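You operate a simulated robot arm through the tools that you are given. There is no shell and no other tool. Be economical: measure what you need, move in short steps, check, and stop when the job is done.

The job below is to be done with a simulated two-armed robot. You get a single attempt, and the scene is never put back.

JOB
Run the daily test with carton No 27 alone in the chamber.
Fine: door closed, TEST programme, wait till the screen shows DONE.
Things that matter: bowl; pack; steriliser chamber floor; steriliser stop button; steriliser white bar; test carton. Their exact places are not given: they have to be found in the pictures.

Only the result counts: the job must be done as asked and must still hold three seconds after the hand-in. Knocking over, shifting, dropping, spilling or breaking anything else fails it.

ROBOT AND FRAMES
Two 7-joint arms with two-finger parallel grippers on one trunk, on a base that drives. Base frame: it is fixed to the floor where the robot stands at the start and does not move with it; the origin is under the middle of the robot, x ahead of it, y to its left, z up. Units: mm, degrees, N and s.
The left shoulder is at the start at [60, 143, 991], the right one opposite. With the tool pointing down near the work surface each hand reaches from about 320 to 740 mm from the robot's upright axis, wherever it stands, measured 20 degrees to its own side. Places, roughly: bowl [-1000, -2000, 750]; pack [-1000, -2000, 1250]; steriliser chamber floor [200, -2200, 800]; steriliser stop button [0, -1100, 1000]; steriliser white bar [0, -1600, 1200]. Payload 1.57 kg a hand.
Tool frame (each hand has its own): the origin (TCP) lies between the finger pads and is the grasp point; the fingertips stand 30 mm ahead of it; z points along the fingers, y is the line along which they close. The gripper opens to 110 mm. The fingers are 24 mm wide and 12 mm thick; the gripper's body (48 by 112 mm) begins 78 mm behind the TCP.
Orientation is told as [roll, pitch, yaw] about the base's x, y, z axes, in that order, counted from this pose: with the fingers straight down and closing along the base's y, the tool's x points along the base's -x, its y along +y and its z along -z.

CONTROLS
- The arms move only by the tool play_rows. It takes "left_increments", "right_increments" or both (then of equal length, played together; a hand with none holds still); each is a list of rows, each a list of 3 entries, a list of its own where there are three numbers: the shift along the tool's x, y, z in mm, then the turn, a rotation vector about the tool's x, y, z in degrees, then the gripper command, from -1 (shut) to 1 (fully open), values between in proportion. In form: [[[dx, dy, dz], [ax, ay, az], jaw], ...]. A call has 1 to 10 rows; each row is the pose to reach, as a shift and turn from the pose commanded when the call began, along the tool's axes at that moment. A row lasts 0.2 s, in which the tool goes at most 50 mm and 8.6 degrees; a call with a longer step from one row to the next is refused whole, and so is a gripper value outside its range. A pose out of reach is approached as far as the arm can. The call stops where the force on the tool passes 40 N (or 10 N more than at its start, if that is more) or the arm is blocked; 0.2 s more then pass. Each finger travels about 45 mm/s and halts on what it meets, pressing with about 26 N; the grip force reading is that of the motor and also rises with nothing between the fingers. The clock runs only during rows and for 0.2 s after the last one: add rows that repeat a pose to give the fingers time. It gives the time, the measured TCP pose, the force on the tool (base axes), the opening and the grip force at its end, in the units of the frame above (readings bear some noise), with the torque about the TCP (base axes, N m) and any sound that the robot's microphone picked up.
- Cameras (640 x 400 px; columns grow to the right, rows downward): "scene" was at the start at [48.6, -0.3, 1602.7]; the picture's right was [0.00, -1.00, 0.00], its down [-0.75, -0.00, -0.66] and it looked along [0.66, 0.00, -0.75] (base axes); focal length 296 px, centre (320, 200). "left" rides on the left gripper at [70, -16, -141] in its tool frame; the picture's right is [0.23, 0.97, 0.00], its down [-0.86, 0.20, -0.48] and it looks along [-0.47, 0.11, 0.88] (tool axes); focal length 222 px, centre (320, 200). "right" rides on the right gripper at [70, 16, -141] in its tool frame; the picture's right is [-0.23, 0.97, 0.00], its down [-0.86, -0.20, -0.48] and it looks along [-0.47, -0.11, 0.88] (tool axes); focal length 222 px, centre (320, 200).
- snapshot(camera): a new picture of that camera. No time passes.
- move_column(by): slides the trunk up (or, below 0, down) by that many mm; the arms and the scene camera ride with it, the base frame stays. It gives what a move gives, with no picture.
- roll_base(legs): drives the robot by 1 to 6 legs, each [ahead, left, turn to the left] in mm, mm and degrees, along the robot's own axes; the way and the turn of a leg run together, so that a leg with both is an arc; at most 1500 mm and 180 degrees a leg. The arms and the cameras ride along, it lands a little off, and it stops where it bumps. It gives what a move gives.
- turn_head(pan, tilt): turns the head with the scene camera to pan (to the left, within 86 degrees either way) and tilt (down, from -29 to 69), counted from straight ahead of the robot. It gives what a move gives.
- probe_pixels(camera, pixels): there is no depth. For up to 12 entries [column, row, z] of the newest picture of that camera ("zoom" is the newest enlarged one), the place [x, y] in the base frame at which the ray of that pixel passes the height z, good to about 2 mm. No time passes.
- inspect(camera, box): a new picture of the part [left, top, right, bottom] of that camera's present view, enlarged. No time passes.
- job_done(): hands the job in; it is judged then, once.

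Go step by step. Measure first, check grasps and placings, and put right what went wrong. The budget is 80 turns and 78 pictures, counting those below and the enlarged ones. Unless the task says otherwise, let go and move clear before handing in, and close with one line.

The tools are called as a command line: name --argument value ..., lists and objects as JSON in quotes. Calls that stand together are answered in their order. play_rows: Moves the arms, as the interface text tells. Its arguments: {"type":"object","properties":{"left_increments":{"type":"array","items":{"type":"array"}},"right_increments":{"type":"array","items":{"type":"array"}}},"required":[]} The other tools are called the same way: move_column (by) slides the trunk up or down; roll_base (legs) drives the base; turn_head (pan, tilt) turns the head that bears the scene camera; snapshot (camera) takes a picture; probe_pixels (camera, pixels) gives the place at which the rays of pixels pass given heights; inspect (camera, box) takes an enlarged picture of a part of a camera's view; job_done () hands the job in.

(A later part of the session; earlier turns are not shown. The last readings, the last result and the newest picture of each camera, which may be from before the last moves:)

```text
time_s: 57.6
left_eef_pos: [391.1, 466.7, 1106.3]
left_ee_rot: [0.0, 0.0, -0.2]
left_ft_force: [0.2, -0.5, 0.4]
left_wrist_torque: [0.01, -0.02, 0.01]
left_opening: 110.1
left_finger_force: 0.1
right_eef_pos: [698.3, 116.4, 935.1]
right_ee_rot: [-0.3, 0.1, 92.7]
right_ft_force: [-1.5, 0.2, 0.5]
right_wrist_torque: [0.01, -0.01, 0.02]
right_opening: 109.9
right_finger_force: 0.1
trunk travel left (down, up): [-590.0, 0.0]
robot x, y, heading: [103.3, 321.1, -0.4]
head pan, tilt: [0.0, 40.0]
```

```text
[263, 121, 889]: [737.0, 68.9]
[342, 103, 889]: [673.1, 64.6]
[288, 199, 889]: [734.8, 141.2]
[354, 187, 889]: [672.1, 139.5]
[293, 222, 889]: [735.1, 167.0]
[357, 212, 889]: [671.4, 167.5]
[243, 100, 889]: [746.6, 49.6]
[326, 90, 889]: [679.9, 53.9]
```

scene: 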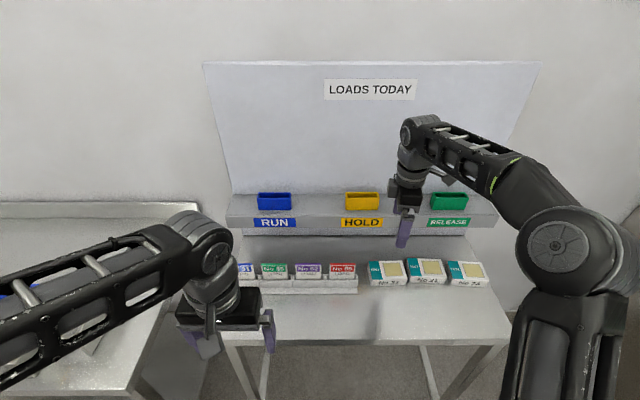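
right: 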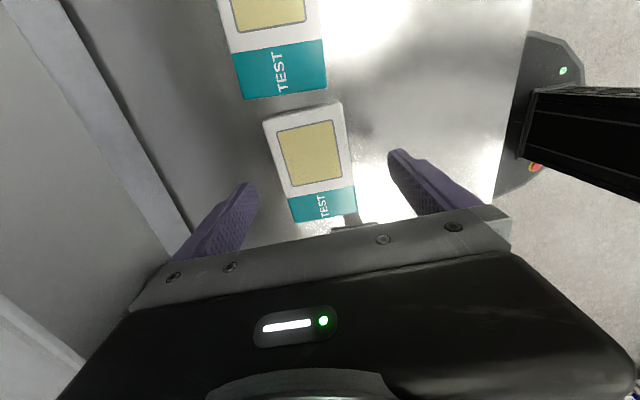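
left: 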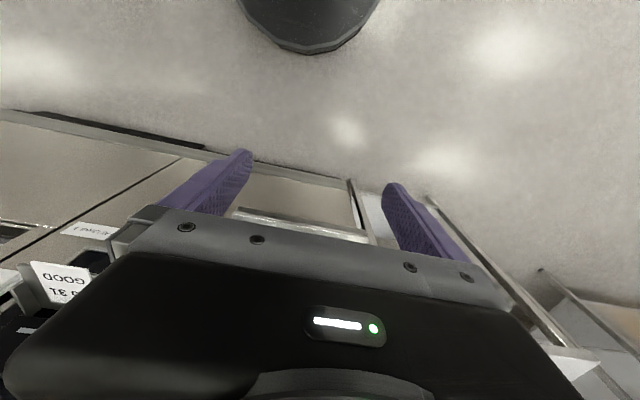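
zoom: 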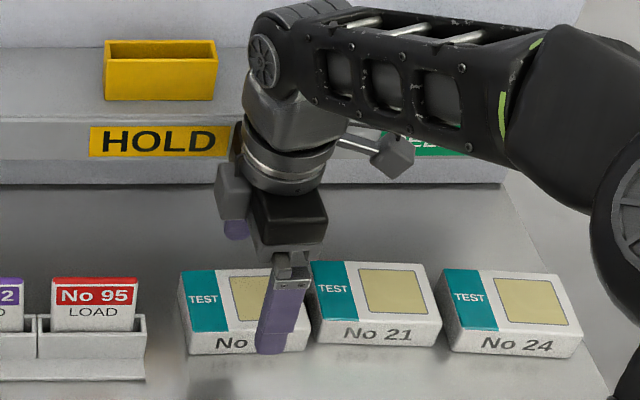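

Right-camera corners give the carton at x 672–735, y 66–167, aligned within 2°. I'll shift 5 mm in x, go down to z≈884 and close.

play_rows --right_increments '[[[0, -5, 20], [0, 0, 1.5], 1], [[0, -5, 40], [0, 0, 1.5], 1], [[0, -5, 51], [0, 0, 1.5], 1], [[0, -5, 51], [0, 0, 1.5], 0], [[0, -5, 51], [0, 0, 1.5], -0.3], [[0, -5, 51], [0, 0, 1.5], -0.6], [[0, -5, 51], [0, 0, 1.5], -0.6], [[0, -5, 51], [0, 0, 1.5], -0.6]]'

inspect --camera "scene" --box '[330, 180, 490, 300]'

```text
time_s: 59.4
left_eef_pos: [392.2, 466.5, 1106.1]
left_ee_rot: [0.0, 0.1, -0.2]
left_ft_force: [-0.4, 0.4, 0.1]
left_wrist_torque: [0.0, 0.04, -0.01]
left_opening: 110.2
left_finger_force: 0.1
right_eef_pos: [704.6, 117.0, 884.0]
right_ee_rot: [-0.1, 0.2, 91.2]
right_ft_force: [-0.9, -0.1, -0.3]
right_wrist_torque: [-0.03, 0.04, 0.02]
right_opening: 67.5
right_finger_force: 26.4
trunk travel left (down, up): [-590.0, 0.0]
robot x, y, heading: [106.8, 322.6, -0.0]
head pan, tilt: [0.0, 40.0]
```

```text
3.33 times, centred on (410, 240) of scene
```

zoom: 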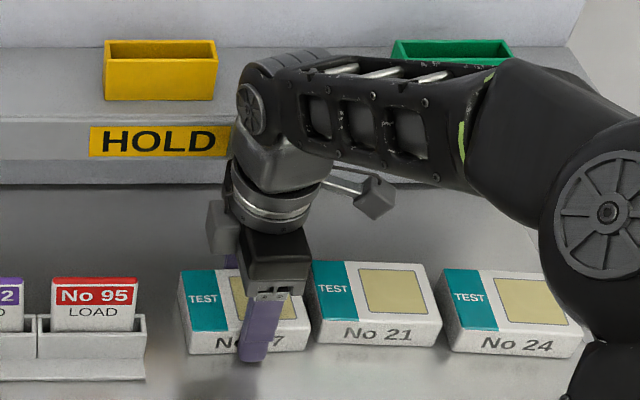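

Gripped at 67.5 mm with 26 N. I'll lift straight up 120 mm and check.

play_rows --right_increments '[[[0, 0, -15], [0, 0, 0], -0.6], [[0, 0, -45], [0, 0, 0], -0.6], [[0, 0, -80], [0, 0, 0], -0.6], [[0, 0, -120], [0, 0, 0], -0.6], [[0, 0, -160], [0, 0, 0], -0.6]]'

snapshot --camera "scene"

snapshot --camera "right"

```text
time_s: 60.6
left_eef_pos: [392.9, 465.9, 1107.6]
left_ee_rot: [0.0, 0.0, -0.2]
left_ft_force: [-0.4, -0.5, 0.0]
left_wrist_torque: [0.0, -0.01, 0.04]
left_opening: 110.0
left_finger_force: 0.1
right_eef_pos: [703.4, 118.1, 1044.3]
right_ee_rot: [-0.3, 0.3, 91.4]
right_ft_force: [-0.4, 0.3, -2.4]
right_wrist_torque: [0.0, -0.03, 0.05]
right_opening: 67.5
right_finger_force: 26.4
trunk travel left (down, up): [-590.0, 0.0]
robot x, y, heading: [106.8, 323.2, 0.1]
head pan, tilt: [0.0, 40.0]
```

```text
38 pictures are left
```

scene: 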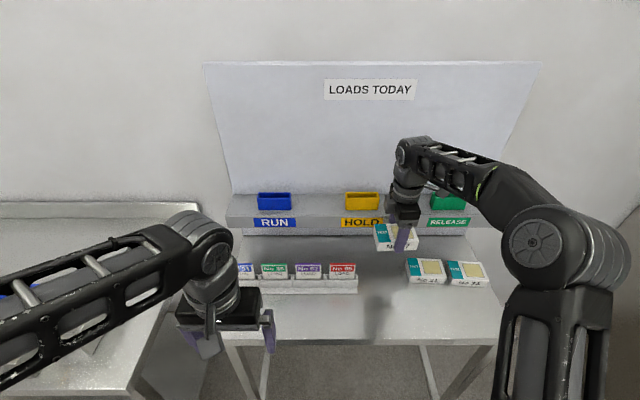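

```text
37 pictures are left
```

right: 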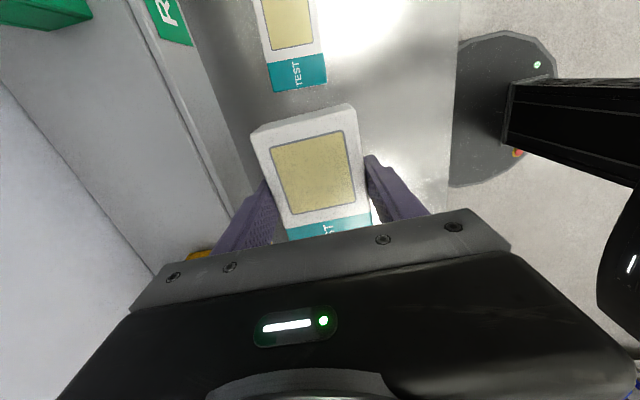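

Carton 27 is held firmly; No 21 and No 24 stand undisturbed. I'll probe the robot's base outline (460-555, 30-185) in the right picture to know my clearance, and draw the hand in.

probe_pixels --camera "right" --pixels '[[460, 110, 250], [450, 186, 250], [460, 42, 250], [520, 32, 250], [460, 110, 350]]'

play_rows --right_increments '[[[0, 40, -10], [0, 0, 0], -0.6], [[0, 80, -20], [0, 0, 0], -0.6], [[0, 120, -30], [0, 0, 0], -0.6], [[0, 160, -40], [0, 0, 0], -0.6]]'

roll_base --legs '[[-930, 0, 0]]'

```text
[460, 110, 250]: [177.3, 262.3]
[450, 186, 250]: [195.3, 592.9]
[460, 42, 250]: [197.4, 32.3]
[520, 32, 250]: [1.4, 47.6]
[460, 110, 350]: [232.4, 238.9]
```

```text
time_s: 61.6
left_eef_pos: [392.2, 465.1, 1108.6]
left_ee_rot: [0.0, -0.1, -0.2]
left_ft_force: [-1.1, -0.4, 0.2]
left_wrist_torque: [0.0, -0.01, 0.07]
left_opening: 110.2
left_finger_force: 0.1
right_eef_pos: [542.7, 112.8, 1083.4]
right_ee_rot: [-0.3, 0.2, 91.2]
right_ft_force: [0.0, -0.2, -2.1]
right_wrist_torque: [-0.03, -0.02, 0.03]
right_opening: 67.9
right_finger_force: 26.4
trunk travel left (down, up): [-590.0, 0.0]
robot x, y, heading: [101.3, 320.0, -0.3]
head pan, tilt: [0.0, 40.0]
```

```text
time_s: 66.4
left_eef_pos: [-532.2, 467.7, 1107.8]
left_ee_rot: [0.0, 0.0, 0.2]
left_ft_force: [0.7, -0.6, -0.4]
left_wrist_torque: [0.05, -0.01, 0.01]
left_opening: 109.7
left_finger_force: 0.0
right_eef_pos: [-379.6, 116.6, 1083.7]
right_ee_rot: [-0.3, 0.1, 91.8]
right_ft_force: [0.0, 0.0, -1.8]
right_wrist_torque: [-0.03, -0.03, 0.02]
right_opening: 67.9
right_finger_force: 25.9
trunk travel left (down, up): [-590.0, 0.0]
robot x, y, heading: [-816.4, 322.2, 0.1]
head pan, tilt: [0.0, 40.0]
```

The base is about ±280 mm wide. I'll draw the hand in a further 85 mm, then drive to the spot in front of the panel where I stood before without bumping.

play_rows --right_increments '[[[0, 30, 0], [0, 0, 0], -0.6], [[0, 60, 0], [0, 0, 0], -0.6], [[0, 85, 0], [0, 0, 0], -0.6], [[0, 85, 0], [0, 0, 0], -0.6]]'

roll_base --legs '[[0, -1400, 0], [0, -200, 0], [300, 0, 0], [0, -280, 0]]'

turn_head --pan -40 --tilt 35

snapshot --camera "scene"

```text
time_s: 67.4
left_eef_pos: [-531.3, 467.1, 1107.5]
left_ee_rot: [-0.1, 0.0, 0.2]
left_ft_force: [-0.1, 0.6, -1.0]
left_wrist_torque: [-0.02, -0.01, -0.03]
left_opening: 110.0
left_finger_force: 0.0
right_eef_pos: [-464.7, 115.5, 1081.6]
right_ee_rot: [-0.2, 0.1, 91.7]
right_ft_force: [0.1, 1.7, -2.5]
right_wrist_torque: [-0.01, 0.04, 0.0]
right_opening: 67.6
right_finger_force: 26.1
trunk travel left (down, up): [-590.0, 0.0]
robot x, y, heading: [-818.6, 323.8, 0.2]
head pan, tilt: [0.0, 40.0]
```

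```text
time_s: 78.9
left_eef_pos: [-235.1, -1432.0, 1107.1]
left_ee_rot: [0.0, 0.0, -0.5]
left_ft_force: [-0.3, -0.9, -0.1]
left_wrist_torque: [0.06, 0.03, -0.01]
left_opening: 109.8
left_finger_force: 0.0
right_eef_pos: [-172.6, -1785.5, 1081.8]
right_ee_rot: [-0.4, 0.2, 90.9]
right_ft_force: [-0.2, -0.4, -2.5]
right_wrist_torque: [0.02, -0.03, -0.01]
right_opening: 67.3
right_finger_force: 26.1
trunk travel left (down, up): [-590.0, 0.0]
robot x, y, heading: [-519.8, -1576.6, -0.7]
head pan, tilt: [0.0, 40.0]
```

```text
time_s: 79.9
left_eef_pos: [-234.9, -1430.6, 1107.1]
left_ee_rot: [-0.1, 0.0, -0.5]
left_ft_force: [-0.3, -0.5, 0.7]
left_wrist_torque: [0.0, -0.02, -0.02]
left_opening: 109.9
left_finger_force: 0.0
right_eef_pos: [-172.4, -1786.0, 1082.4]
right_ee_rot: [-0.4, 0.2, 90.9]
right_ft_force: [-0.2, 0.2, -1.9]
right_wrist_torque: [0.0, 0.02, 0.02]
right_opening: 67.1
right_finger_force: 25.9
trunk travel left (down, up): [-590.0, 0.0]
robot x, y, heading: [-526.3, -1574.2, -0.8]
head pan, tilt: [-40.0, 35.0]
```

```text
36 pictures are left
```

scene: 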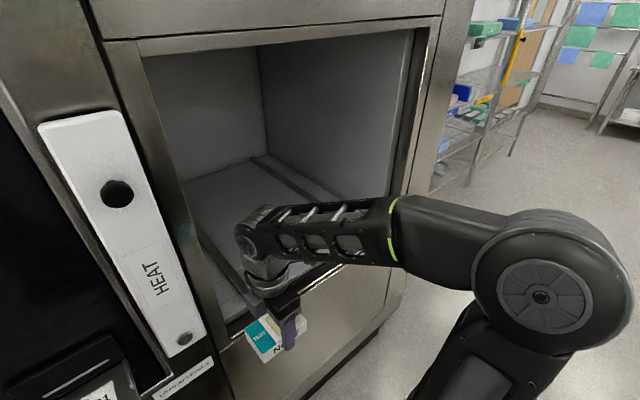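

The way is clear. I'll draw the left hand in a bit more, then drive diagonally so that the right hand enters the opening past its left edge.

play_rows --left_increments '[[[30, 20, 0], [0, 0, 0], 1], [[60, 40, 0], [0, 0, 0], 1], [[60, 40, 0], [0, 0, 0], 1]]'

roll_base --legs '[[105, -160, 0]]'

snapshot --camera "scene"

```text
time_s: 80.7
left_eef_pos: [-295.6, -1391.4, 1106.5]
left_ee_rot: [0.0, 0.0, -0.5]
left_ft_force: [0.7, -0.3, -0.2]
left_wrist_torque: [0.0, -0.04, 0.0]
left_opening: 109.8
left_finger_force: 0.0
right_eef_pos: [-172.8, -1785.7, 1082.8]
right_ee_rot: [-0.3, 0.2, 91.0]
right_ft_force: [-0.7, -0.2, -2.6]
right_wrist_torque: [-0.03, 0.03, -0.03]
right_opening: 67.9
right_finger_force: 26.1
trunk travel left (down, up): [-590.0, 0.0]
robot x, y, heading: [-521.4, -1574.7, -0.5]
head pan, tilt: [-40.0, 35.0]
```

```text
time_s: 82.3
left_eef_pos: [-190.0, -1555.0, 1106.5]
left_ee_rot: [0.0, 0.0, -0.6]
left_ft_force: [0.4, 0.6, -0.5]
left_wrist_torque: [0.04, 0.0, 0.01]
left_opening: 110.2
left_finger_force: 0.0
right_eef_pos: [-68.4, -1949.4, 1081.8]
right_ee_rot: [-0.2, 0.2, 90.9]
right_ft_force: [0.1, -0.3, -2.4]
right_wrist_torque: [0.03, 0.01, -0.01]
right_opening: 67.7
right_finger_force: 25.9
trunk travel left (down, up): [-590.0, 0.0]
robot x, y, heading: [-422.7, -1736.1, -0.4]
head pan, tilt: [-40.0, 35.0]
```

```text
35 pictures are left
```

scene: 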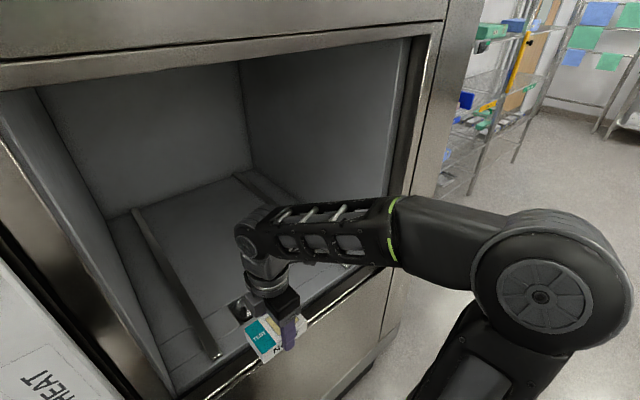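

The opening is wide; the strainer is at (240,310). I'll move the hand in to about (170,-2120), staying high, then lower.

play_rows --right_increments '[[[25, -35, 0], [0, 0, 0], -0.6], [[50, -70, 0], [0, 0, 0], -0.6], [[75, -105, 0], [0, 0, 0], -0.6], [[100, -140, 0], [0, 0, 0], -0.6], [[125, -170, 20], [0, 0, 0], -0.6], [[150, -200, 40], [0, 0, 0], -0.6], [[171, -225, 70], [0, 0, 0], -0.6], [[171, -238, 110], [0, 0, 0], -0.6], [[171, -238, 150], [0, 0, 0], -0.6]]'

snapshot --camera "scene"

snapshot --camera "right"

```text
time_s: 84.3
left_eef_pos: [-191.4, -1554.7, 1106.7]
left_ee_rot: [0.0, 0.0, -0.5]
left_ft_force: [-0.2, -0.4, -0.2]
left_wrist_torque: [0.02, 0.03, -0.03]
left_opening: 109.7
left_finger_force: 0.1
right_eef_pos: [173.6, -2116.7, 932.7]
right_ee_rot: [-0.3, 0.3, 90.9]
right_ft_force: [-0.4, 0.4, -1.5]
right_wrist_torque: [0.03, 0.02, 0.0]
right_opening: 67.5
right_finger_force: 26.5
trunk travel left (down, up): [-590.0, 0.0]
robot x, y, heading: [-419.7, -1739.4, -0.5]
head pan, tilt: [-40.0, 35.0]
```

```text
34 pictures are left
```

scene: 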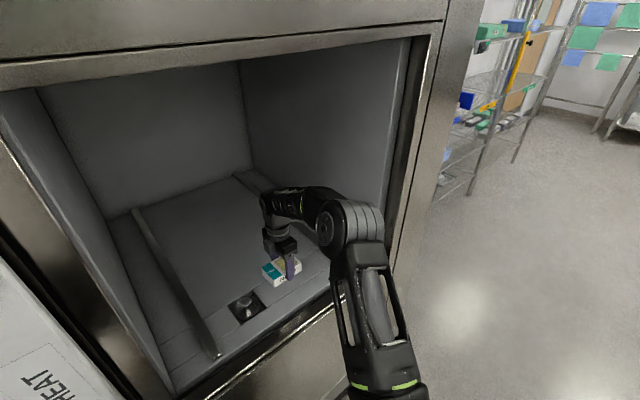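

```text
33 pictures are left
```

right: 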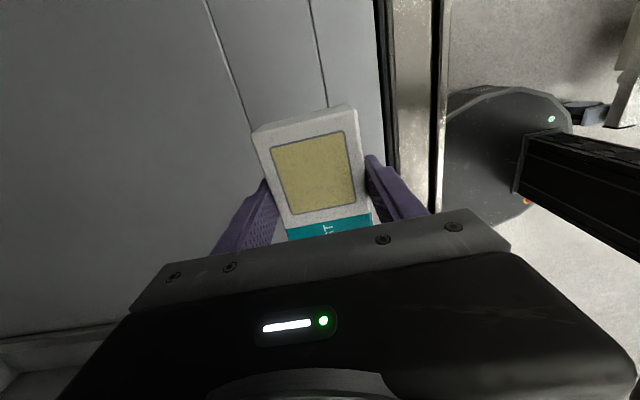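

probe_pixels --camera "right" --pixels '[[378, 60, 800], [320, 60, 800], [235, 80, 800], [360, 120, 885], [362, 180, 800]]'

play_rows --right_increments '[[[0, -15, 30], [0, 0, 0], -0.6], [[0, -30, 60], [0, 0, 0], -0.6], [[0, -30, 80], [0, 0, 0], -0.6]]'

```text
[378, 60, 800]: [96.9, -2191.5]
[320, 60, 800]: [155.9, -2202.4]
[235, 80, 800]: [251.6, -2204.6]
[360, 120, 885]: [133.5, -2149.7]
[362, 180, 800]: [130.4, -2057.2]
```

```text
time_s: 85.1
left_eef_pos: [-190.8, -1552.9, 1106.7]
left_ee_rot: [0.0, 0.0, -0.5]
left_ft_force: [0.3, 0.3, -0.6]
left_wrist_torque: [0.01, -0.04, 0.0]
left_opening: 110.1
left_finger_force: 0.2
right_eef_pos: [203.0, -2116.7, 853.1]
right_ee_rot: [-0.3, 0.1, 90.8]
right_ft_force: [0.3, -0.5, -1.8]
right_wrist_torque: [-0.02, 0.01, -0.04]
right_opening: 67.7
right_finger_force: 26.4
trunk travel left (down, up): [-590.0, 0.0]
robot x, y, heading: [-420.3, -1737.6, -0.3]
head pan, tilt: [-40.0, 35.0]
```

No contact at z 853; carton bottom should be about 10–15 mm above the floor. I'll go down in small steps, watching the force.

play_rows --right_increments '[[[0, 0, 4], [0, 0, 0], -0.6], [[0, 0, 8], [0, 0, 0], -0.6], [[0, 0, 10], [0, 0, 0], -0.6]]'

inspect --camera "scene" --box '[220, 210, 320, 310]'

```text
time_s: 85.9
left_eef_pos: [-190.1, -1553.6, 1106.1]
left_ee_rot: [0.0, 0.0, -0.5]
left_ft_force: [-0.4, 0.1, 0.5]
left_wrist_torque: [-0.03, -0.03, -0.04]
left_opening: 110.1
left_finger_force: 0.0
right_eef_pos: [204.0, -2115.2, 843.3]
right_ee_rot: [-0.3, 0.1, 90.9]
right_ft_force: [0.2, 0.1, -2.0]
right_wrist_torque: [-0.01, 0.04, -0.02]
right_opening: 67.6
right_finger_force: 26.1
trunk travel left (down, up): [-590.0, 0.0]
robot x, y, heading: [-419.9, -1733.2, -0.5]
head pan, tilt: [-40.0, 35.0]
```

```text
4.00 times, centred on (270, 260) of scene
```

zoom: 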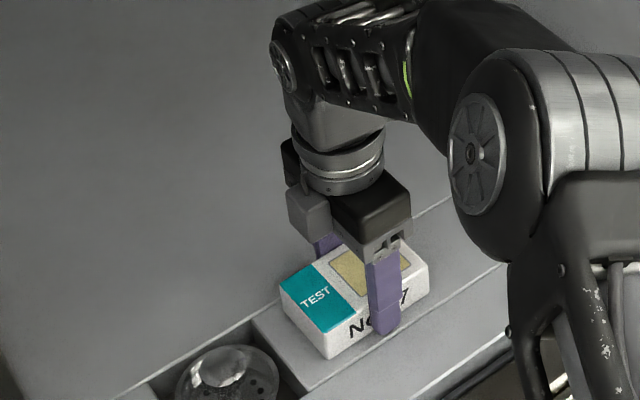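

play_rows --right_increments '[[[0, 0, 2], [0, 0, 0], -0.6], [[0, 0, 4], [0, 0, 0], -0.6], [[0, 0, 6], [0, 0, 0], -0.6]]'

```text
time_s: 86.7
left_eef_pos: [-193.7, -1552.7, 1108.3]
left_ee_rot: [-0.1, -0.2, -0.5]
left_ft_force: [0.8, 0.5, -0.4]
left_wrist_torque: [0.04, -0.02, 0.0]
left_opening: 109.8
left_finger_force: 0.2
right_eef_pos: [203.8, -2114.8, 843.6]
right_ee_rot: [-0.7, 0.5, 90.9]
right_ft_force: [-1.3, -2.5, 34.6]
right_wrist_torque: [0.72, 1.33, 0.12]
right_opening: 67.3
right_finger_force: 26.2
trunk travel left (down, up): [-590.0, 0.0]
robot x, y, heading: [-418.3, -1735.1, -0.3]
head pan, tilt: [-40.0, 35.0]
```

Contact at z≈843 (34 N). I'll back off the pressing, open the jaws gently, and rise.

play_rows --right_increments '[[[0, 0, -5], [0, 0, 0], -0.6], [[0, 0, -5], [0, 0, 0], 0.3], [[0, 0, -5], [0, 0, 0], 0.6], [[0, 0, -5], [0, 0, 0], 0.9], [[0, 0, -5], [0, 0, 0], 0.9], [[0, 0, -5], [0, 0, 0], 0.9], [[0, 0, -35], [0, 0, 0], 0.9], [[0, 0, -70], [0, 0, 0], 0.9], [[0, 0, -110], [0, 0, 0], 0.9]]'

inspect --camera "scene" --box '[200, 170, 340, 310]'

```text
time_s: 88.7
left_eef_pos: [-191.2, -1552.7, 1105.8]
left_ee_rot: [0.0, -0.1, -0.4]
left_ft_force: [-0.1, 0.0, 0.7]
left_wrist_torque: [-0.01, -0.04, 0.05]
left_opening: 110.0
left_finger_force: 0.0
right_eef_pos: [201.6, -2114.1, 950.0]
right_ee_rot: [-0.3, 0.2, 91.0]
right_ft_force: [-0.1, 0.2, -0.1]
right_wrist_torque: [-0.02, -0.02, 0.01]
right_opening: 104.7
right_finger_force: 0.1
trunk travel left (down, up): [-590.0, 0.0]
robot x, y, heading: [-419.2, -1736.6, -0.7]
head pan, tilt: [-40.0, 35.0]
```

```text
2.86 times, centred on (270, 240) of scene
```

zoom: 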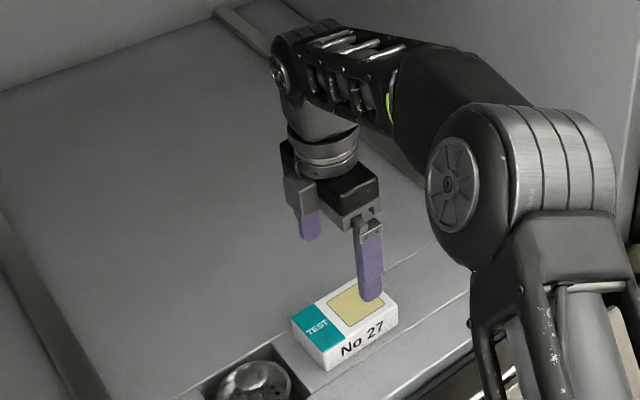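

Carton 27 stands flat on the chamber floor. I'll draw the arm back out the same way it came, then drive diagonally back.

play_rows --right_increments '[[[0, 0, -45], [0, 0, 0], 0.9], [[0, 0, -90], [0, 0, 0], 0.9], [[0, 15, -130], [0, 0, 0], 0.9], [[-20, 55, -130], [0, 0, 0], 0.9], [[-45, 95, -130], [0, 0, 0], 0.9], [[-70, 135, -130], [0, 0, 0], 0.9], [[-95, 175, -130], [0, 0, 0], 0.9], [[-120, 215, -130], [0, 0, 0], 0.9], [[-140, 250, -130], [0, 0, 0], 0.9], [[-160, 272, -130], [0, 0, 0], 0.9]]'

roll_base --legs '[[-105, 160, 0], [0, 260, 0]]'

turn_head --pan -10 --tilt 35

snapshot --camera "scene"

```text
time_s: 90.9
left_eef_pos: [-190.9, -1553.5, 1105.9]
left_ee_rot: [0.0, -0.1, -0.5]
left_ft_force: [0.3, 0.3, -0.1]
left_wrist_torque: [0.01, -0.01, 0.03]
left_opening: 110.0
left_finger_force: 0.1
right_eef_pos: [-73.0, -1959.4, 1076.3]
right_ee_rot: [-0.3, 0.2, 90.9]
right_ft_force: [0.2, 0.0, -0.2]
right_wrist_torque: [-0.04, -0.01, -0.02]
right_opening: 104.3
right_finger_force: 0.1
trunk travel left (down, up): [-590.0, 0.0]
robot x, y, heading: [-419.1, -1738.1, -0.4]
head pan, tilt: [-40.0, 35.0]
```

```text
time_s: 93.9
left_eef_pos: [-290.8, -1131.7, 1106.2]
left_ee_rot: [-0.2, 0.0, -0.6]
left_ft_force: [0.0, 0.0, -0.2]
left_wrist_torque: [-0.03, 0.02, -0.01]
left_opening: 109.9
left_finger_force: 0.0
right_eef_pos: [-172.8, -1539.1, 1076.1]
right_ee_rot: [-0.3, 0.3, 90.7]
right_ft_force: [0.1, 0.2, -0.1]
right_wrist_torque: [-0.04, -0.03, 0.03]
right_opening: 104.3
right_finger_force: 0.1
trunk travel left (down, up): [-590.0, 0.0]
robot x, y, heading: [-518.5, -1316.9, -0.5]
head pan, tilt: [-40.0, 35.0]
```

```text
time_s: 94.9
left_eef_pos: [-291.9, -1132.5, 1106.7]
left_ee_rot: [0.0, 0.0, -0.7]
left_ft_force: [0.0, -0.2, 0.8]
left_wrist_torque: [0.0, -0.02, -0.01]
left_opening: 109.9
left_finger_force: 0.1
right_eef_pos: [-173.0, -1540.1, 1076.1]
right_ee_rot: [-0.2, 0.2, 90.8]
right_ft_force: [-0.7, 0.2, 0.5]
right_wrist_torque: [-0.03, 0.0, -0.02]
right_opening: 104.6
right_finger_force: 0.0
trunk travel left (down, up): [-590.0, 0.0]
robot x, y, heading: [-520.3, -1317.7, -0.6]
head pan, tilt: [-10.0, 35.0]
```

```text
30 pictures are left
```

scene: 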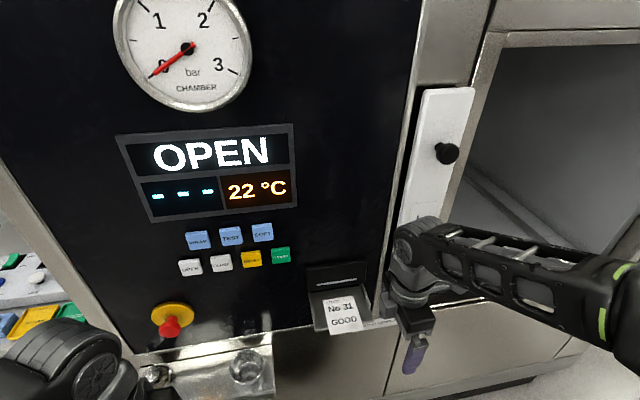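

All buttons are in view: TEST (231,236), CLOSE (221,263), START (281,255). I'll enlarge and probe their rays at two heights to intersect them with the panel plane.

inspect --camera "scene" --box '[170, 215, 300, 285]'

probe_pixels --camera "scene" --pixels '[[231, 236, 1000], [231, 236, 1200], [221, 263, 1000], [221, 263, 1200], [281, 255, 1000], [281, 255, 1200], [170, 322, 900], [170, 322, 1100], [451, 152, 1200], [451, 152, 1400]]'

```text
4.92 times, centred on (235, 250) of scene
```

zoom: 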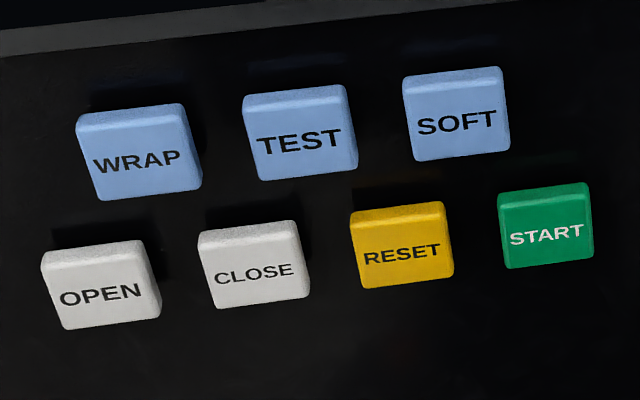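

```text
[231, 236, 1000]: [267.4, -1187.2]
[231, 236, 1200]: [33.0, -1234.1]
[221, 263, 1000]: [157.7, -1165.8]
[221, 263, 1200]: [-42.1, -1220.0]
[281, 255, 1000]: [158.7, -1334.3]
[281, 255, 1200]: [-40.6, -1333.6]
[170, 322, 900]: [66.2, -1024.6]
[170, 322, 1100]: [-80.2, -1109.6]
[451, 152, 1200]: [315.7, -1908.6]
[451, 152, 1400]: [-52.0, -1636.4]
```

Triangulating puts the panel at about x 10±15, with TEST ≈(y -1239, z 1220), CLOSE ≈(-1206, 1148), START ≈(-1334, 1149). I'll shift the base right 80 mm and bring the left hand, jaws shut, to point forward at the panel.

roll_base --legs '[[0, -80, 0.6]]'

play_rows --left_increments '[[[-18, 0, -4], [0, -8.5, 0], 0.5], [[-36, 0, -8], [0, -17, 0], 0], [[-54, 0, -12], [0, -25.5, 0], -0.5], [[-72, 0, -16], [0, -34, 0], -1], [[-90, 0, -20], [0, -42.5, 0], -1], [[-108, 0, -24], [0, -51, 0], -1], [[-126, 0, -28], [0, -59.5, 0], -1], [[-144, 0, -32], [0, -68, 0], -1], [[-162, 0, -36], [0, -76.5, 0], -1], [[-180, 0, -41], [0, -85, 0], -1]]'

snapshot --camera "scene"

```text
time_s: 95.9
left_eef_pos: [-292.7, -1212.2, 1107.0]
left_ee_rot: [0.1, -0.1, 0.0]
left_ft_force: [0.0, -0.2, 0.2]
left_wrist_torque: [0.05, 0.0, -0.01]
left_opening: 109.8
left_finger_force: 0.0
right_eef_pos: [-170.9, -1618.6, 1075.9]
right_ee_rot: [-0.2, 0.1, 91.4]
right_ft_force: [-0.3, -0.2, 0.0]
right_wrist_torque: [0.02, 0.02, -0.02]
right_opening: 104.5
right_finger_force: 0.1
trunk travel left (down, up): [-590.0, 0.0]
robot x, y, heading: [-523.2, -1394.3, 0.1]
head pan, tilt: [-10.0, 35.0]
```

```text
time_s: 98.2
left_eef_pos: [-46.5, -1396.5, 1265.9]
left_ee_rot: [-83.6, -78.7, 60.3]
left_ft_force: [-0.4, 0.0, 0.3]
left_wrist_torque: [0.02, 0.02, 0.01]
left_opening: 0.0
left_finger_force: 21.3
left hand out of reach, approached as far as the arm can: row 2, 3, 4, 5, 6, 7, 8, 9, 10
right_eef_pos: [-171.1, -1617.8, 1075.9]
right_ee_rot: [-0.4, 0.1, 91.4]
right_ft_force: [-0.7, 0.9, -0.1]
right_wrist_torque: [0.0, 0.0, -0.01]
right_opening: 104.6
right_finger_force: 0.1
trunk travel left (down, up): [-590.0, 0.0]
robot x, y, heading: [-522.4, -1395.0, -0.1]
head pan, tilt: [-10.0, 35.0]
stopped in row 10 (left hand): the arm was blocked; the commanded pose is now the measured one
```

```text
28 pictures are left
```

scene: 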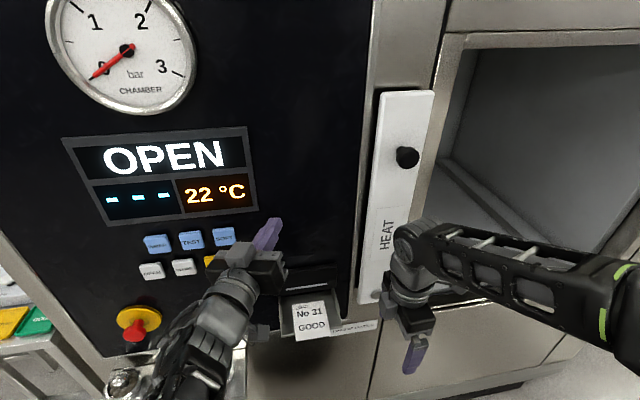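

The left hand ended pointing forward (about 23° to the right, level), jaws shut, tip near (-19,-1408,1265); nothing was pressed, the screen still shows OPEN. I'll back off, and use the base and trunk to bring the tip in front of CLOSE.

roll_base --legs '[[-50, 0, 0], [0, 200, 0]]'

move_column --by -117

turn_head --pan 10 --tilt 35

snapshot --camera "scene"

snapshot --camera "left"

```text
time_s: 100.3
left_eef_pos: [-94.2, -1196.6, 1266.0]
left_ee_rot: [-83.3, -78.8, 60.3]
left_ft_force: [0.0, 0.2, 0.2]
left_wrist_torque: [0.0, 0.01, 0.0]
left_opening: 0.2
left_finger_force: 21.0
right_eef_pos: [-221.1, -1416.9, 1075.3]
right_ee_rot: [-0.3, 0.3, 91.4]
right_ft_force: [-0.6, 0.1, 0.6]
right_wrist_torque: [-0.04, 0.0, 0.03]
right_opening: 104.6
right_finger_force: 0.0
trunk travel left (down, up): [-590.0, 0.0]
robot x, y, heading: [-571.6, -1194.0, 0.0]
head pan, tilt: [-10.0, 35.0]
```

```text
time_s: 101.8
left_eef_pos: [-94.0, -1197.2, 1149.1]
left_ee_rot: [-83.3, -78.6, 60.1]
left_ft_force: [0.2, -0.2, 0.1]
left_wrist_torque: [0.04, -0.02, 0.02]
left_opening: 0.0
left_finger_force: 20.7
right_eef_pos: [-221.1, -1418.7, 958.7]
right_ee_rot: [-0.3, 0.2, 91.4]
right_ft_force: [-0.4, 0.1, 0.8]
right_wrist_torque: [0.0, -0.01, 0.0]
right_opening: 104.5
right_finger_force: 0.0
trunk travel left (down, up): [-473.0, 117.0]
robot x, y, heading: [-567.3, -1200.4, -0.1]
head pan, tilt: [-10.0, 35.0]
```

```text
time_s: 102.6
left_eef_pos: [-94.6, -1196.8, 1149.5]
left_ee_rot: [-83.2, -78.6, 60.1]
left_ft_force: [0.5, 0.3, -0.3]
left_wrist_torque: [-0.01, -0.01, -0.01]
left_opening: 0.2
left_finger_force: 21.2
right_eef_pos: [-220.4, -1418.5, 959.1]
right_ee_rot: [-0.3, 0.2, 91.4]
right_ft_force: [0.1, -0.1, -0.1]
right_wrist_torque: [-0.03, 0.03, 0.02]
right_opening: 104.5
right_finger_force: 0.1
trunk travel left (down, up): [-473.0, 117.0]
robot x, y, heading: [-571.5, -1196.2, -0.1]
head pan, tilt: [10.0, 35.0]
```

```text
27 pictures are left
```

scene: 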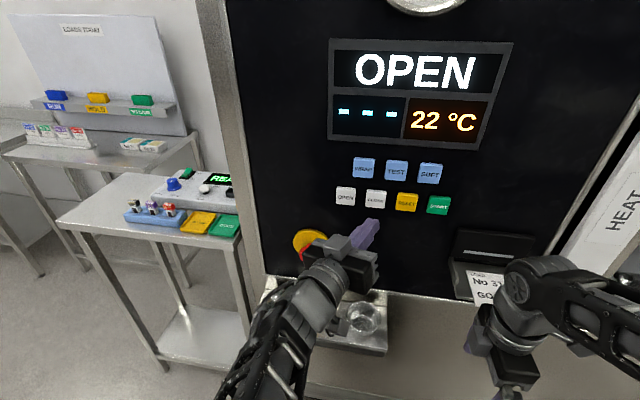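

```text
26 pictures are left
```

left: 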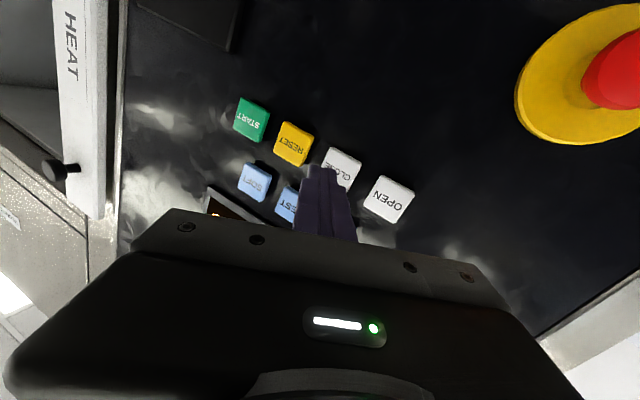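

The left camera sees the buttons well: CLOSE is at (341,166), START at (251,120), TEST (288,203). I'll triangulate with the scene view.

probe_pixels --camera "left" --pixels '[[341, 168, 1130], [341, 168, 1150], [341, 168, 1170], [251, 120, 1130], [251, 120, 1150], [388, 200, 1130], [388, 200, 1150], [388, 200, 1170]]'

probe_pixels --camera "scene" --pixels '[[376, 199, 1130], [376, 199, 1150], [376, 199, 1170], [439, 205, 1130], [439, 205, 1150], [345, 197, 1130], [345, 197, 1150], [345, 197, 1170], [397, 170, 1200], [397, 170, 1230]]'

```text
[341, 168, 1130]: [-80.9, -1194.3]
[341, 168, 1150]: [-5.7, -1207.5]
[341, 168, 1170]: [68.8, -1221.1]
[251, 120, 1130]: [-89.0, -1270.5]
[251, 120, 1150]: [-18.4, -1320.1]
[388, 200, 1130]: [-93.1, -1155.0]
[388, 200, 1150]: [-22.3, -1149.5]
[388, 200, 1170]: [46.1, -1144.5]
```

```text
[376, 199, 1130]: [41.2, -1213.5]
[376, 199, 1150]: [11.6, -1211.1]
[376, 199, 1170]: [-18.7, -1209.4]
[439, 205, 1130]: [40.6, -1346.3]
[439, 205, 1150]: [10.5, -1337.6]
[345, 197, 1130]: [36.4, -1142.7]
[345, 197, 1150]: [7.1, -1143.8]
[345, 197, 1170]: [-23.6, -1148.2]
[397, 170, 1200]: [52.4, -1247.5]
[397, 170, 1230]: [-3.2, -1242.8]
```

Intersecting gives button faces at x≈2: CLOSE (y -1210, z 1155), START (-1335, 1156), TEST (-1243, 1227). The tip is at (-67,-1209,1149). I'll approach CLOSE and press a few mm.

play_rows --left_increments '[[[-8.8, 10.3, 27.5], [0, 0, 0], -1], [[-11.7, 21.9, 55], [0, 0, 0], -1], [[-12.3, 24.2, 60.5], [0, 0, 0], -1], [[-12.7, 25.7, 64.2], [0, 0, 0], -1], [[-13.1, 27.3, 67.9], [0, 0, 0], -1], [[-13.4, 28.4, 70.6], [0, 0, 0], -1]]'

snapshot --camera "left"

```text
time_s: 104.0
left_eef_pos: [-25.0, -1198.0, 1155.2]
left_ee_rot: [-83.0, -78.9, 59.7]
left_ft_force: [-33.0, 7.9, 5.2]
left_wrist_torque: [0.0, -0.26, 0.19]
left_opening: 0.0
left_finger_force: 21.2
right_eef_pos: [-225.0, -1416.8, 961.4]
right_ee_rot: [-0.6, 0.3, 91.5]
right_ft_force: [0.2, -0.2, 0.1]
right_wrist_torque: [0.02, 0.01, 0.04]
right_opening: 104.4
right_finger_force: 0.1
trunk travel left (down, up): [-473.0, 117.0]
robot x, y, heading: [-571.0, -1196.2, -0.0]
head pan, tilt: [10.0, 35.0]
heard: click
stopped in row 6 (left hand): the force on the tool passed its limit (the readings are from after the stop); the commanded pose is now the measured one
```

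```text
25 pictures are left
```

left: 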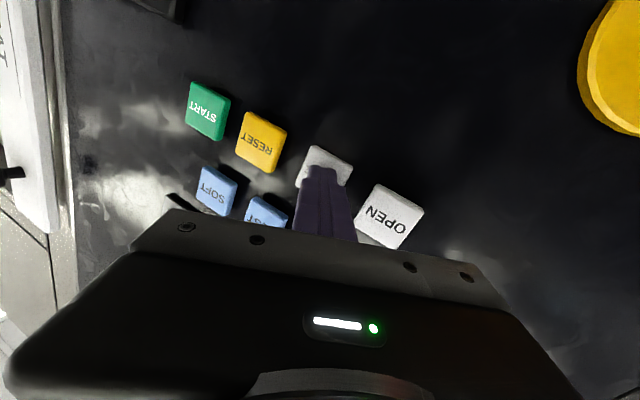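

A click was heard on CLOSE. I'll draw back and look at the screen and door.

play_rows --left_increments '[[[2.4, -9.6, -23], [0, 0, 0], -1], [[4.8, -19.3, -46], [0, 0, 0], -1], [[4.8, -19.3, -46], [0, 0, 0], -1]]'

turn_head --pan -30 --tilt 20

snapshot --camera "scene"

```text
time_s: 104.8
left_eef_pos: [-68.2, -1197.6, 1152.3]
left_ee_rot: [-81.7, -78.8, 58.5]
left_ft_force: [0.2, 0.2, -0.1]
left_wrist_torque: [0.02, -0.02, -0.01]
left_opening: 0.1
left_finger_force: 21.6
right_eef_pos: [-220.7, -1418.3, 958.6]
right_ee_rot: [-0.2, 0.2, 91.3]
right_ft_force: [1.0, 1.2, -0.1]
right_wrist_torque: [0.0, 0.03, -0.01]
right_opening: 104.3
right_finger_force: 0.0
trunk travel left (down, up): [-473.0, 117.0]
robot x, y, heading: [-569.2, -1201.7, 0.1]
head pan, tilt: [10.0, 35.0]
```

```text
time_s: 105.9
left_eef_pos: [-69.1, -1198.6, 1152.0]
left_ee_rot: [-81.9, -78.8, 58.5]
left_ft_force: [0.1, 0.1, 0.3]
left_wrist_torque: [0.01, 0.02, -0.03]
left_opening: 0.0
left_finger_force: 21.5
right_eef_pos: [-220.9, -1417.8, 959.5]
right_ee_rot: [-0.2, 0.3, 91.4]
right_ft_force: [-0.4, 0.0, 1.1]
right_wrist_torque: [0.0, -0.03, -0.03]
right_opening: 104.5
right_finger_force: 0.1
trunk travel left (down, up): [-473.0, 117.0]
robot x, y, heading: [-571.9, -1198.2, -0.2]
head pan, tilt: [-30.0, 20.0]
```

```text
24 pictures are left
```

scene: 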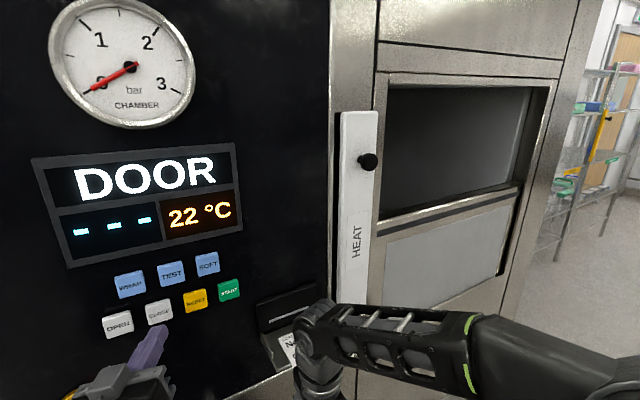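

The screen shows DOOR and the door is rising. Meanwhile I'll raise the trunk 76 mm and shift the tip 33 mm right to face TEST.

move_column --by 76

play_rows --left_increments '[[[3, -15, 6.5], [0, 0, 0], -1], [[5.6, -29.8, 13.1], [0, 0, 0], -1], [[5.6, -29.8, 13.1], [0, 0, 0], -1]]'

snapshot --camera "left"

snapshot --camera "scene"

```text
time_s: 107.0
left_eef_pos: [-68.9, -1196.7, 1228.5]
left_ee_rot: [-81.7, -78.7, 58.5]
left_ft_force: [-0.1, -0.4, -0.4]
left_wrist_torque: [0.0, 0.02, 0.0]
left_opening: 0.1
left_finger_force: 21.1
right_eef_pos: [-221.8, -1417.9, 1035.5]
right_ee_rot: [-0.3, 0.2, 91.4]
right_ft_force: [0.5, 0.3, 0.2]
right_wrist_torque: [-0.01, -0.02, 0.02]
right_opening: 104.8
right_finger_force: 0.1
trunk travel left (down, up): [-549.0, 41.0]
robot x, y, heading: [-569.0, -1196.6, 0.1]
head pan, tilt: [-30.0, 20.0]
```

```text
time_s: 107.8
left_eef_pos: [-69.4, -1230.8, 1228.8]
left_ee_rot: [-81.6, -78.8, 58.4]
left_ft_force: [-0.5, -0.3, -0.6]
left_wrist_torque: [-0.01, -0.04, 0.02]
left_opening: 0.1
left_finger_force: 21.0
right_eef_pos: [-220.7, -1418.8, 1034.5]
right_ee_rot: [-0.4, 0.1, 91.4]
right_ft_force: [0.4, 0.7, 0.3]
right_wrist_torque: [-0.01, -0.02, -0.03]
right_opening: 104.4
right_finger_force: 0.1
trunk travel left (down, up): [-549.0, 41.0]
robot x, y, heading: [-568.1, -1199.6, -0.1]
head pan, tilt: [-30.0, 20.0]
```

```text
23 pictures are left
```

left: 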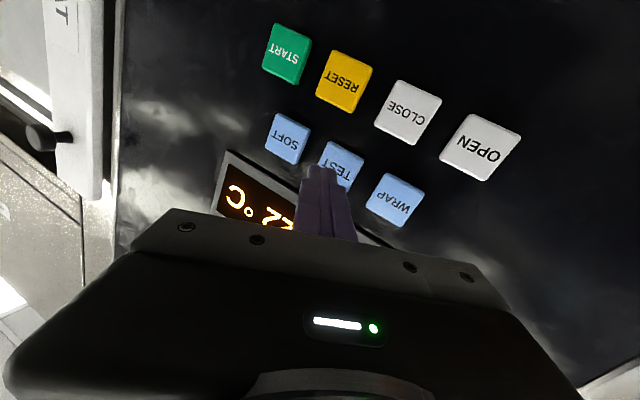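

```text
22 pictures are left
```

scene: 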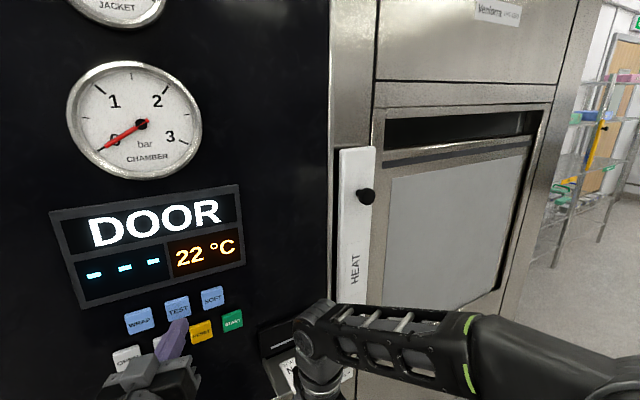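

The door is nearly up and the tip faces TEST. I'll wait 2 s and look again.

play_rows --left_increments '[[[0, 0, 0], [0, 0, 0], -1], [[0, 0, 0], [0, 0, 0], -1], [[0, 0, 0], [0, 0, 0], -1], [[0, 0, 0], [0, 0, 0], -1], [[0, 0, 0], [0, 0, 0], -1], [[0, 0, 0], [0, 0, 0], -1], [[0, 0, 0], [0, 0, 0], -1], [[0, 0, 0], [0, 0, 0], -1], [[0, 0, 0], [0, 0, 0], -1], [[0, 0, 0], [0, 0, 0], -1]]'

snapshot --camera "scene"

```text
time_s: 110.0
left_eef_pos: [-69.2, -1231.3, 1228.5]
left_ee_rot: [-81.8, -78.9, 58.5]
left_ft_force: [-0.4, 0.1, -0.2]
left_wrist_torque: [0.03, 0.02, -0.01]
left_opening: 0.0
left_finger_force: 21.4
right_eef_pos: [-220.7, -1417.5, 1034.4]
right_ee_rot: [-0.3, 0.3, 91.4]
right_ft_force: [-0.6, -1.0, 0.8]
right_wrist_torque: [-0.02, 0.01, 0.01]
right_opening: 104.3
right_finger_force: 0.0
trunk travel left (down, up): [-549.0, 41.0]
robot x, y, heading: [-570.6, -1196.2, 0.1]
head pan, tilt: [-30.0, 20.0]
```

```text
21 pictures are left
```

scene: 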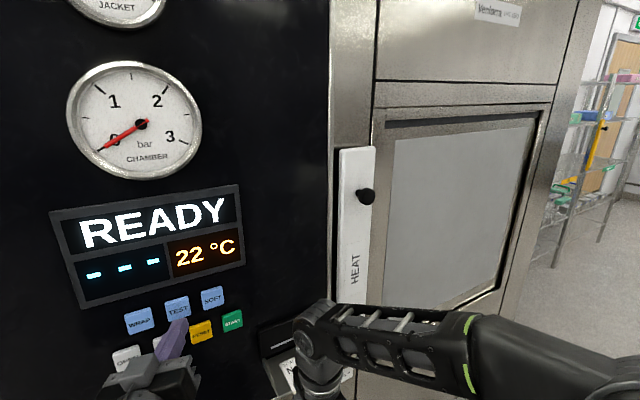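

READY, door closed. Pressing TEST.

play_rows --left_increments '[[[-1.9, 7.7, 18.4], [0, 0, 0], -1], [[-3.5, 13.9, 33], [0, 0, 0], -1], [[-3.9, 15.4, 36.7], [0, 0, 0], -1], [[-4.2, 16.6, 39.5], [0, 0, 0], -1], [[-4.5, 17.7, 42.2], [0, 0, 0], -1], [[-4.7, 18.5, 44], [0, 0, 0], -1]]'

play_rows --left_increments '[[[2.4, -9.6, -23], [0, 0, 0], -1], [[4.5, -17.8, -42], [0, 0, 0], -1], [[4.5, -17.8, -42], [0, 0, 0], -1]]'

snapshot --camera "scene"

```text
time_s: 111.4
left_eef_pos: [-26.7, -1231.3, 1229.5]
left_ee_rot: [-82.0, -78.9, 58.6]
left_ft_force: [-28.6, 2.4, -4.7]
left_wrist_torque: [0.07, -0.02, 0.05]
left_opening: 0.0
left_finger_force: 21.0
right_eef_pos: [-224.2, -1418.3, 1036.2]
right_ee_rot: [-0.5, 0.3, 91.4]
right_ft_force: [-0.1, -0.4, 0.4]
right_wrist_torque: [-0.02, -0.05, 0.02]
right_opening: 104.5
right_finger_force: 0.1
trunk travel left (down, up): [-549.0, 41.0]
robot x, y, heading: [-569.9, -1198.7, -0.2]
head pan, tilt: [-30.0, 20.0]
heard: click
```

```text
time_s: 112.2
left_eef_pos: [-67.0, -1230.2, 1228.7]
left_ee_rot: [-81.8, -78.6, 58.5]
left_ft_force: [0.2, 0.0, -0.2]
left_wrist_torque: [-0.02, -0.01, -0.04]
left_opening: 0.1
left_finger_force: 21.5
right_eef_pos: [-221.1, -1417.9, 1035.2]
right_ee_rot: [-0.3, 0.3, 91.4]
right_ft_force: [0.1, -0.5, -0.3]
right_wrist_torque: [0.03, 0.0, 0.0]
right_opening: 104.4
right_finger_force: 0.2
trunk travel left (down, up): [-549.0, 41.0]
robot x, y, heading: [-567.8, -1201.1, 0.0]
head pan, tilt: [-30.0, 20.0]
```

```text
20 pictures are left
```

scene: 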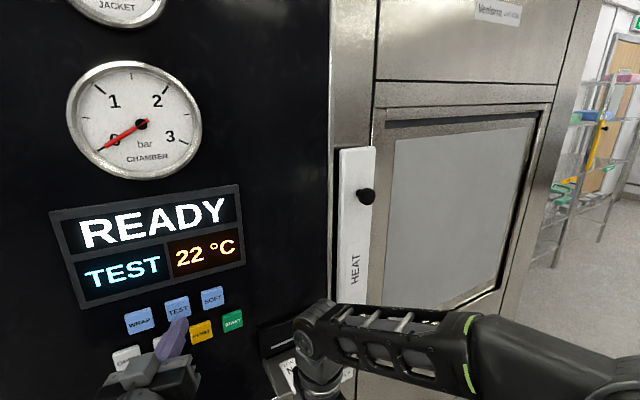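

TEST is selected. Now to START: base 92 mm right and 20 back, trunk 72 mm down, and check alignment.

roll_base --legs '[[-20, -92, 0]]'

move_column --by -72

snapshot --camera "left"

```text
time_s: 113.3
left_eef_pos: [-88.5, -1324.2, 1228.2]
left_ee_rot: [-81.6, -78.8, 58.3]
left_ft_force: [0.1, -0.7, 0.4]
left_wrist_torque: [0.02, 0.03, 0.02]
left_opening: 0.0
left_finger_force: 21.4
right_eef_pos: [-240.8, -1511.5, 1034.6]
right_ee_rot: [-0.3, 0.1, 91.4]
right_ft_force: [-0.6, -0.9, 0.7]
right_wrist_torque: [0.02, -0.01, 0.04]
right_opening: 104.4
right_finger_force: 0.1
trunk travel left (down, up): [-549.0, 41.0]
robot x, y, heading: [-590.3, -1289.6, 0.2]
head pan, tilt: [-30.0, 20.0]
```

```text
time_s: 114.5
left_eef_pos: [-86.9, -1323.3, 1156.0]
left_ee_rot: [-81.8, -78.8, 58.6]
left_ft_force: [0.6, -1.1, -0.4]
left_wrist_torque: [0.01, 0.01, -0.01]
left_opening: 0.3
left_finger_force: 21.1
right_eef_pos: [-240.9, -1509.3, 962.8]
right_ee_rot: [-0.2, 0.2, 91.4]
right_ft_force: [0.1, -0.4, 0.9]
right_wrist_torque: [0.01, -0.03, -0.01]
right_opening: 104.8
right_finger_force: 0.1
trunk travel left (down, up): [-477.0, 113.0]
robot x, y, heading: [-587.3, -1292.2, 0.3]
head pan, tilt: [-30.0, 20.0]
```

```text
19 pictures are left
```

left: 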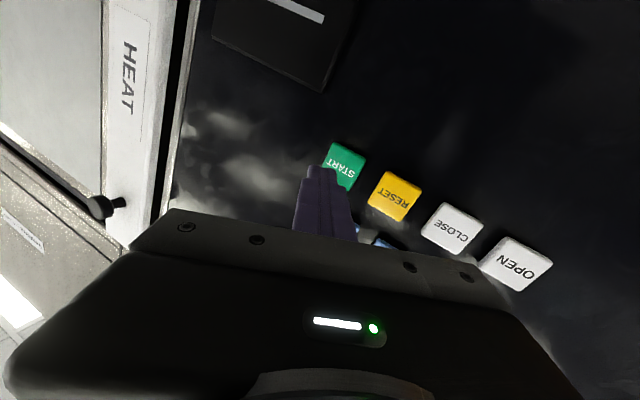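

The tip lines up with START the same way as before. Pressing it.

play_rows --left_increments '[[[-2.8, 11.2, 26.6], [0, 0, 0], -1], [[-5.2, 20.8, 49.6], [0, 0, 0], -1], [[-5.6, 22.3, 53.2], [0, 0, 0], -1], [[-5.9, 23.5, 56], [0, 0, 0], -1], [[-6.1, 24.6, 58.7], [0, 0, 0], -1], [[-6.3, 25.2, 60.2], [0, 0, 0], -1]]'

play_rows --left_increments '[[[2.4, -9.6, -23], [0, 0, 0], -1], [[4.5, -17.8, -42], [0, 0, 0], -1], [[6, -25, -58], [0, 0, 0], -1]]'

snapshot --camera "scene"

```text
time_s: 115.8
left_eef_pos: [-26.8, -1323.8, 1156.1]
left_ee_rot: [-81.8, -78.9, 58.4]
left_ft_force: [-26.7, 2.9, -4.5]
left_wrist_torque: [0.0, -0.04, 0.06]
left_opening: 0.1
left_finger_force: 21.0
right_eef_pos: [-245.3, -1509.1, 964.8]
right_ee_rot: [-0.5, 0.2, 91.4]
right_ft_force: [-0.5, -0.6, 0.2]
right_wrist_torque: [0.02, 0.0, 0.02]
right_opening: 104.5
right_finger_force: 0.0
trunk travel left (down, up): [-477.0, 113.0]
robot x, y, heading: [-589.9, -1290.0, -0.1]
head pan, tilt: [-30.0, 20.0]
heard: click
```

```text
time_s: 116.7
left_eef_pos: [-84.7, -1324.3, 1157.0]
left_ee_rot: [-82.0, -78.8, 58.7]
left_ft_force: [0.3, 0.9, 0.1]
left_wrist_torque: [-0.03, 0.0, 0.01]
left_opening: 0.0
left_finger_force: 21.9
right_eef_pos: [-242.6, -1509.0, 962.6]
right_ee_rot: [-0.3, 0.2, 91.4]
right_ft_force: [1.0, 0.1, -0.4]
right_wrist_torque: [-0.03, -0.02, 0.04]
right_opening: 104.8
right_finger_force: 0.0
trunk travel left (down, up): [-477.0, 113.0]
robot x, y, heading: [-590.4, -1288.6, 0.1]
head pan, tilt: [-30.0, 20.0]
```

```text
18 pictures are left
```

scene: 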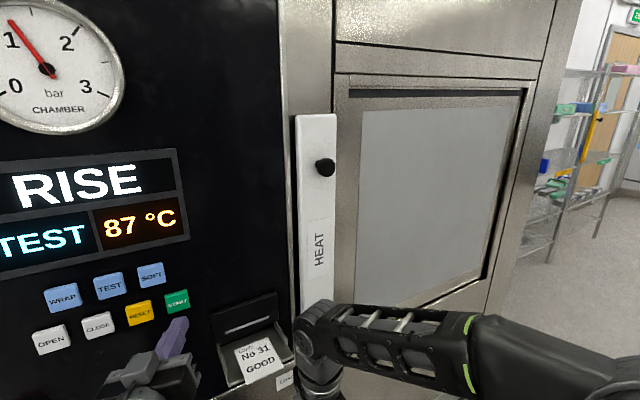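

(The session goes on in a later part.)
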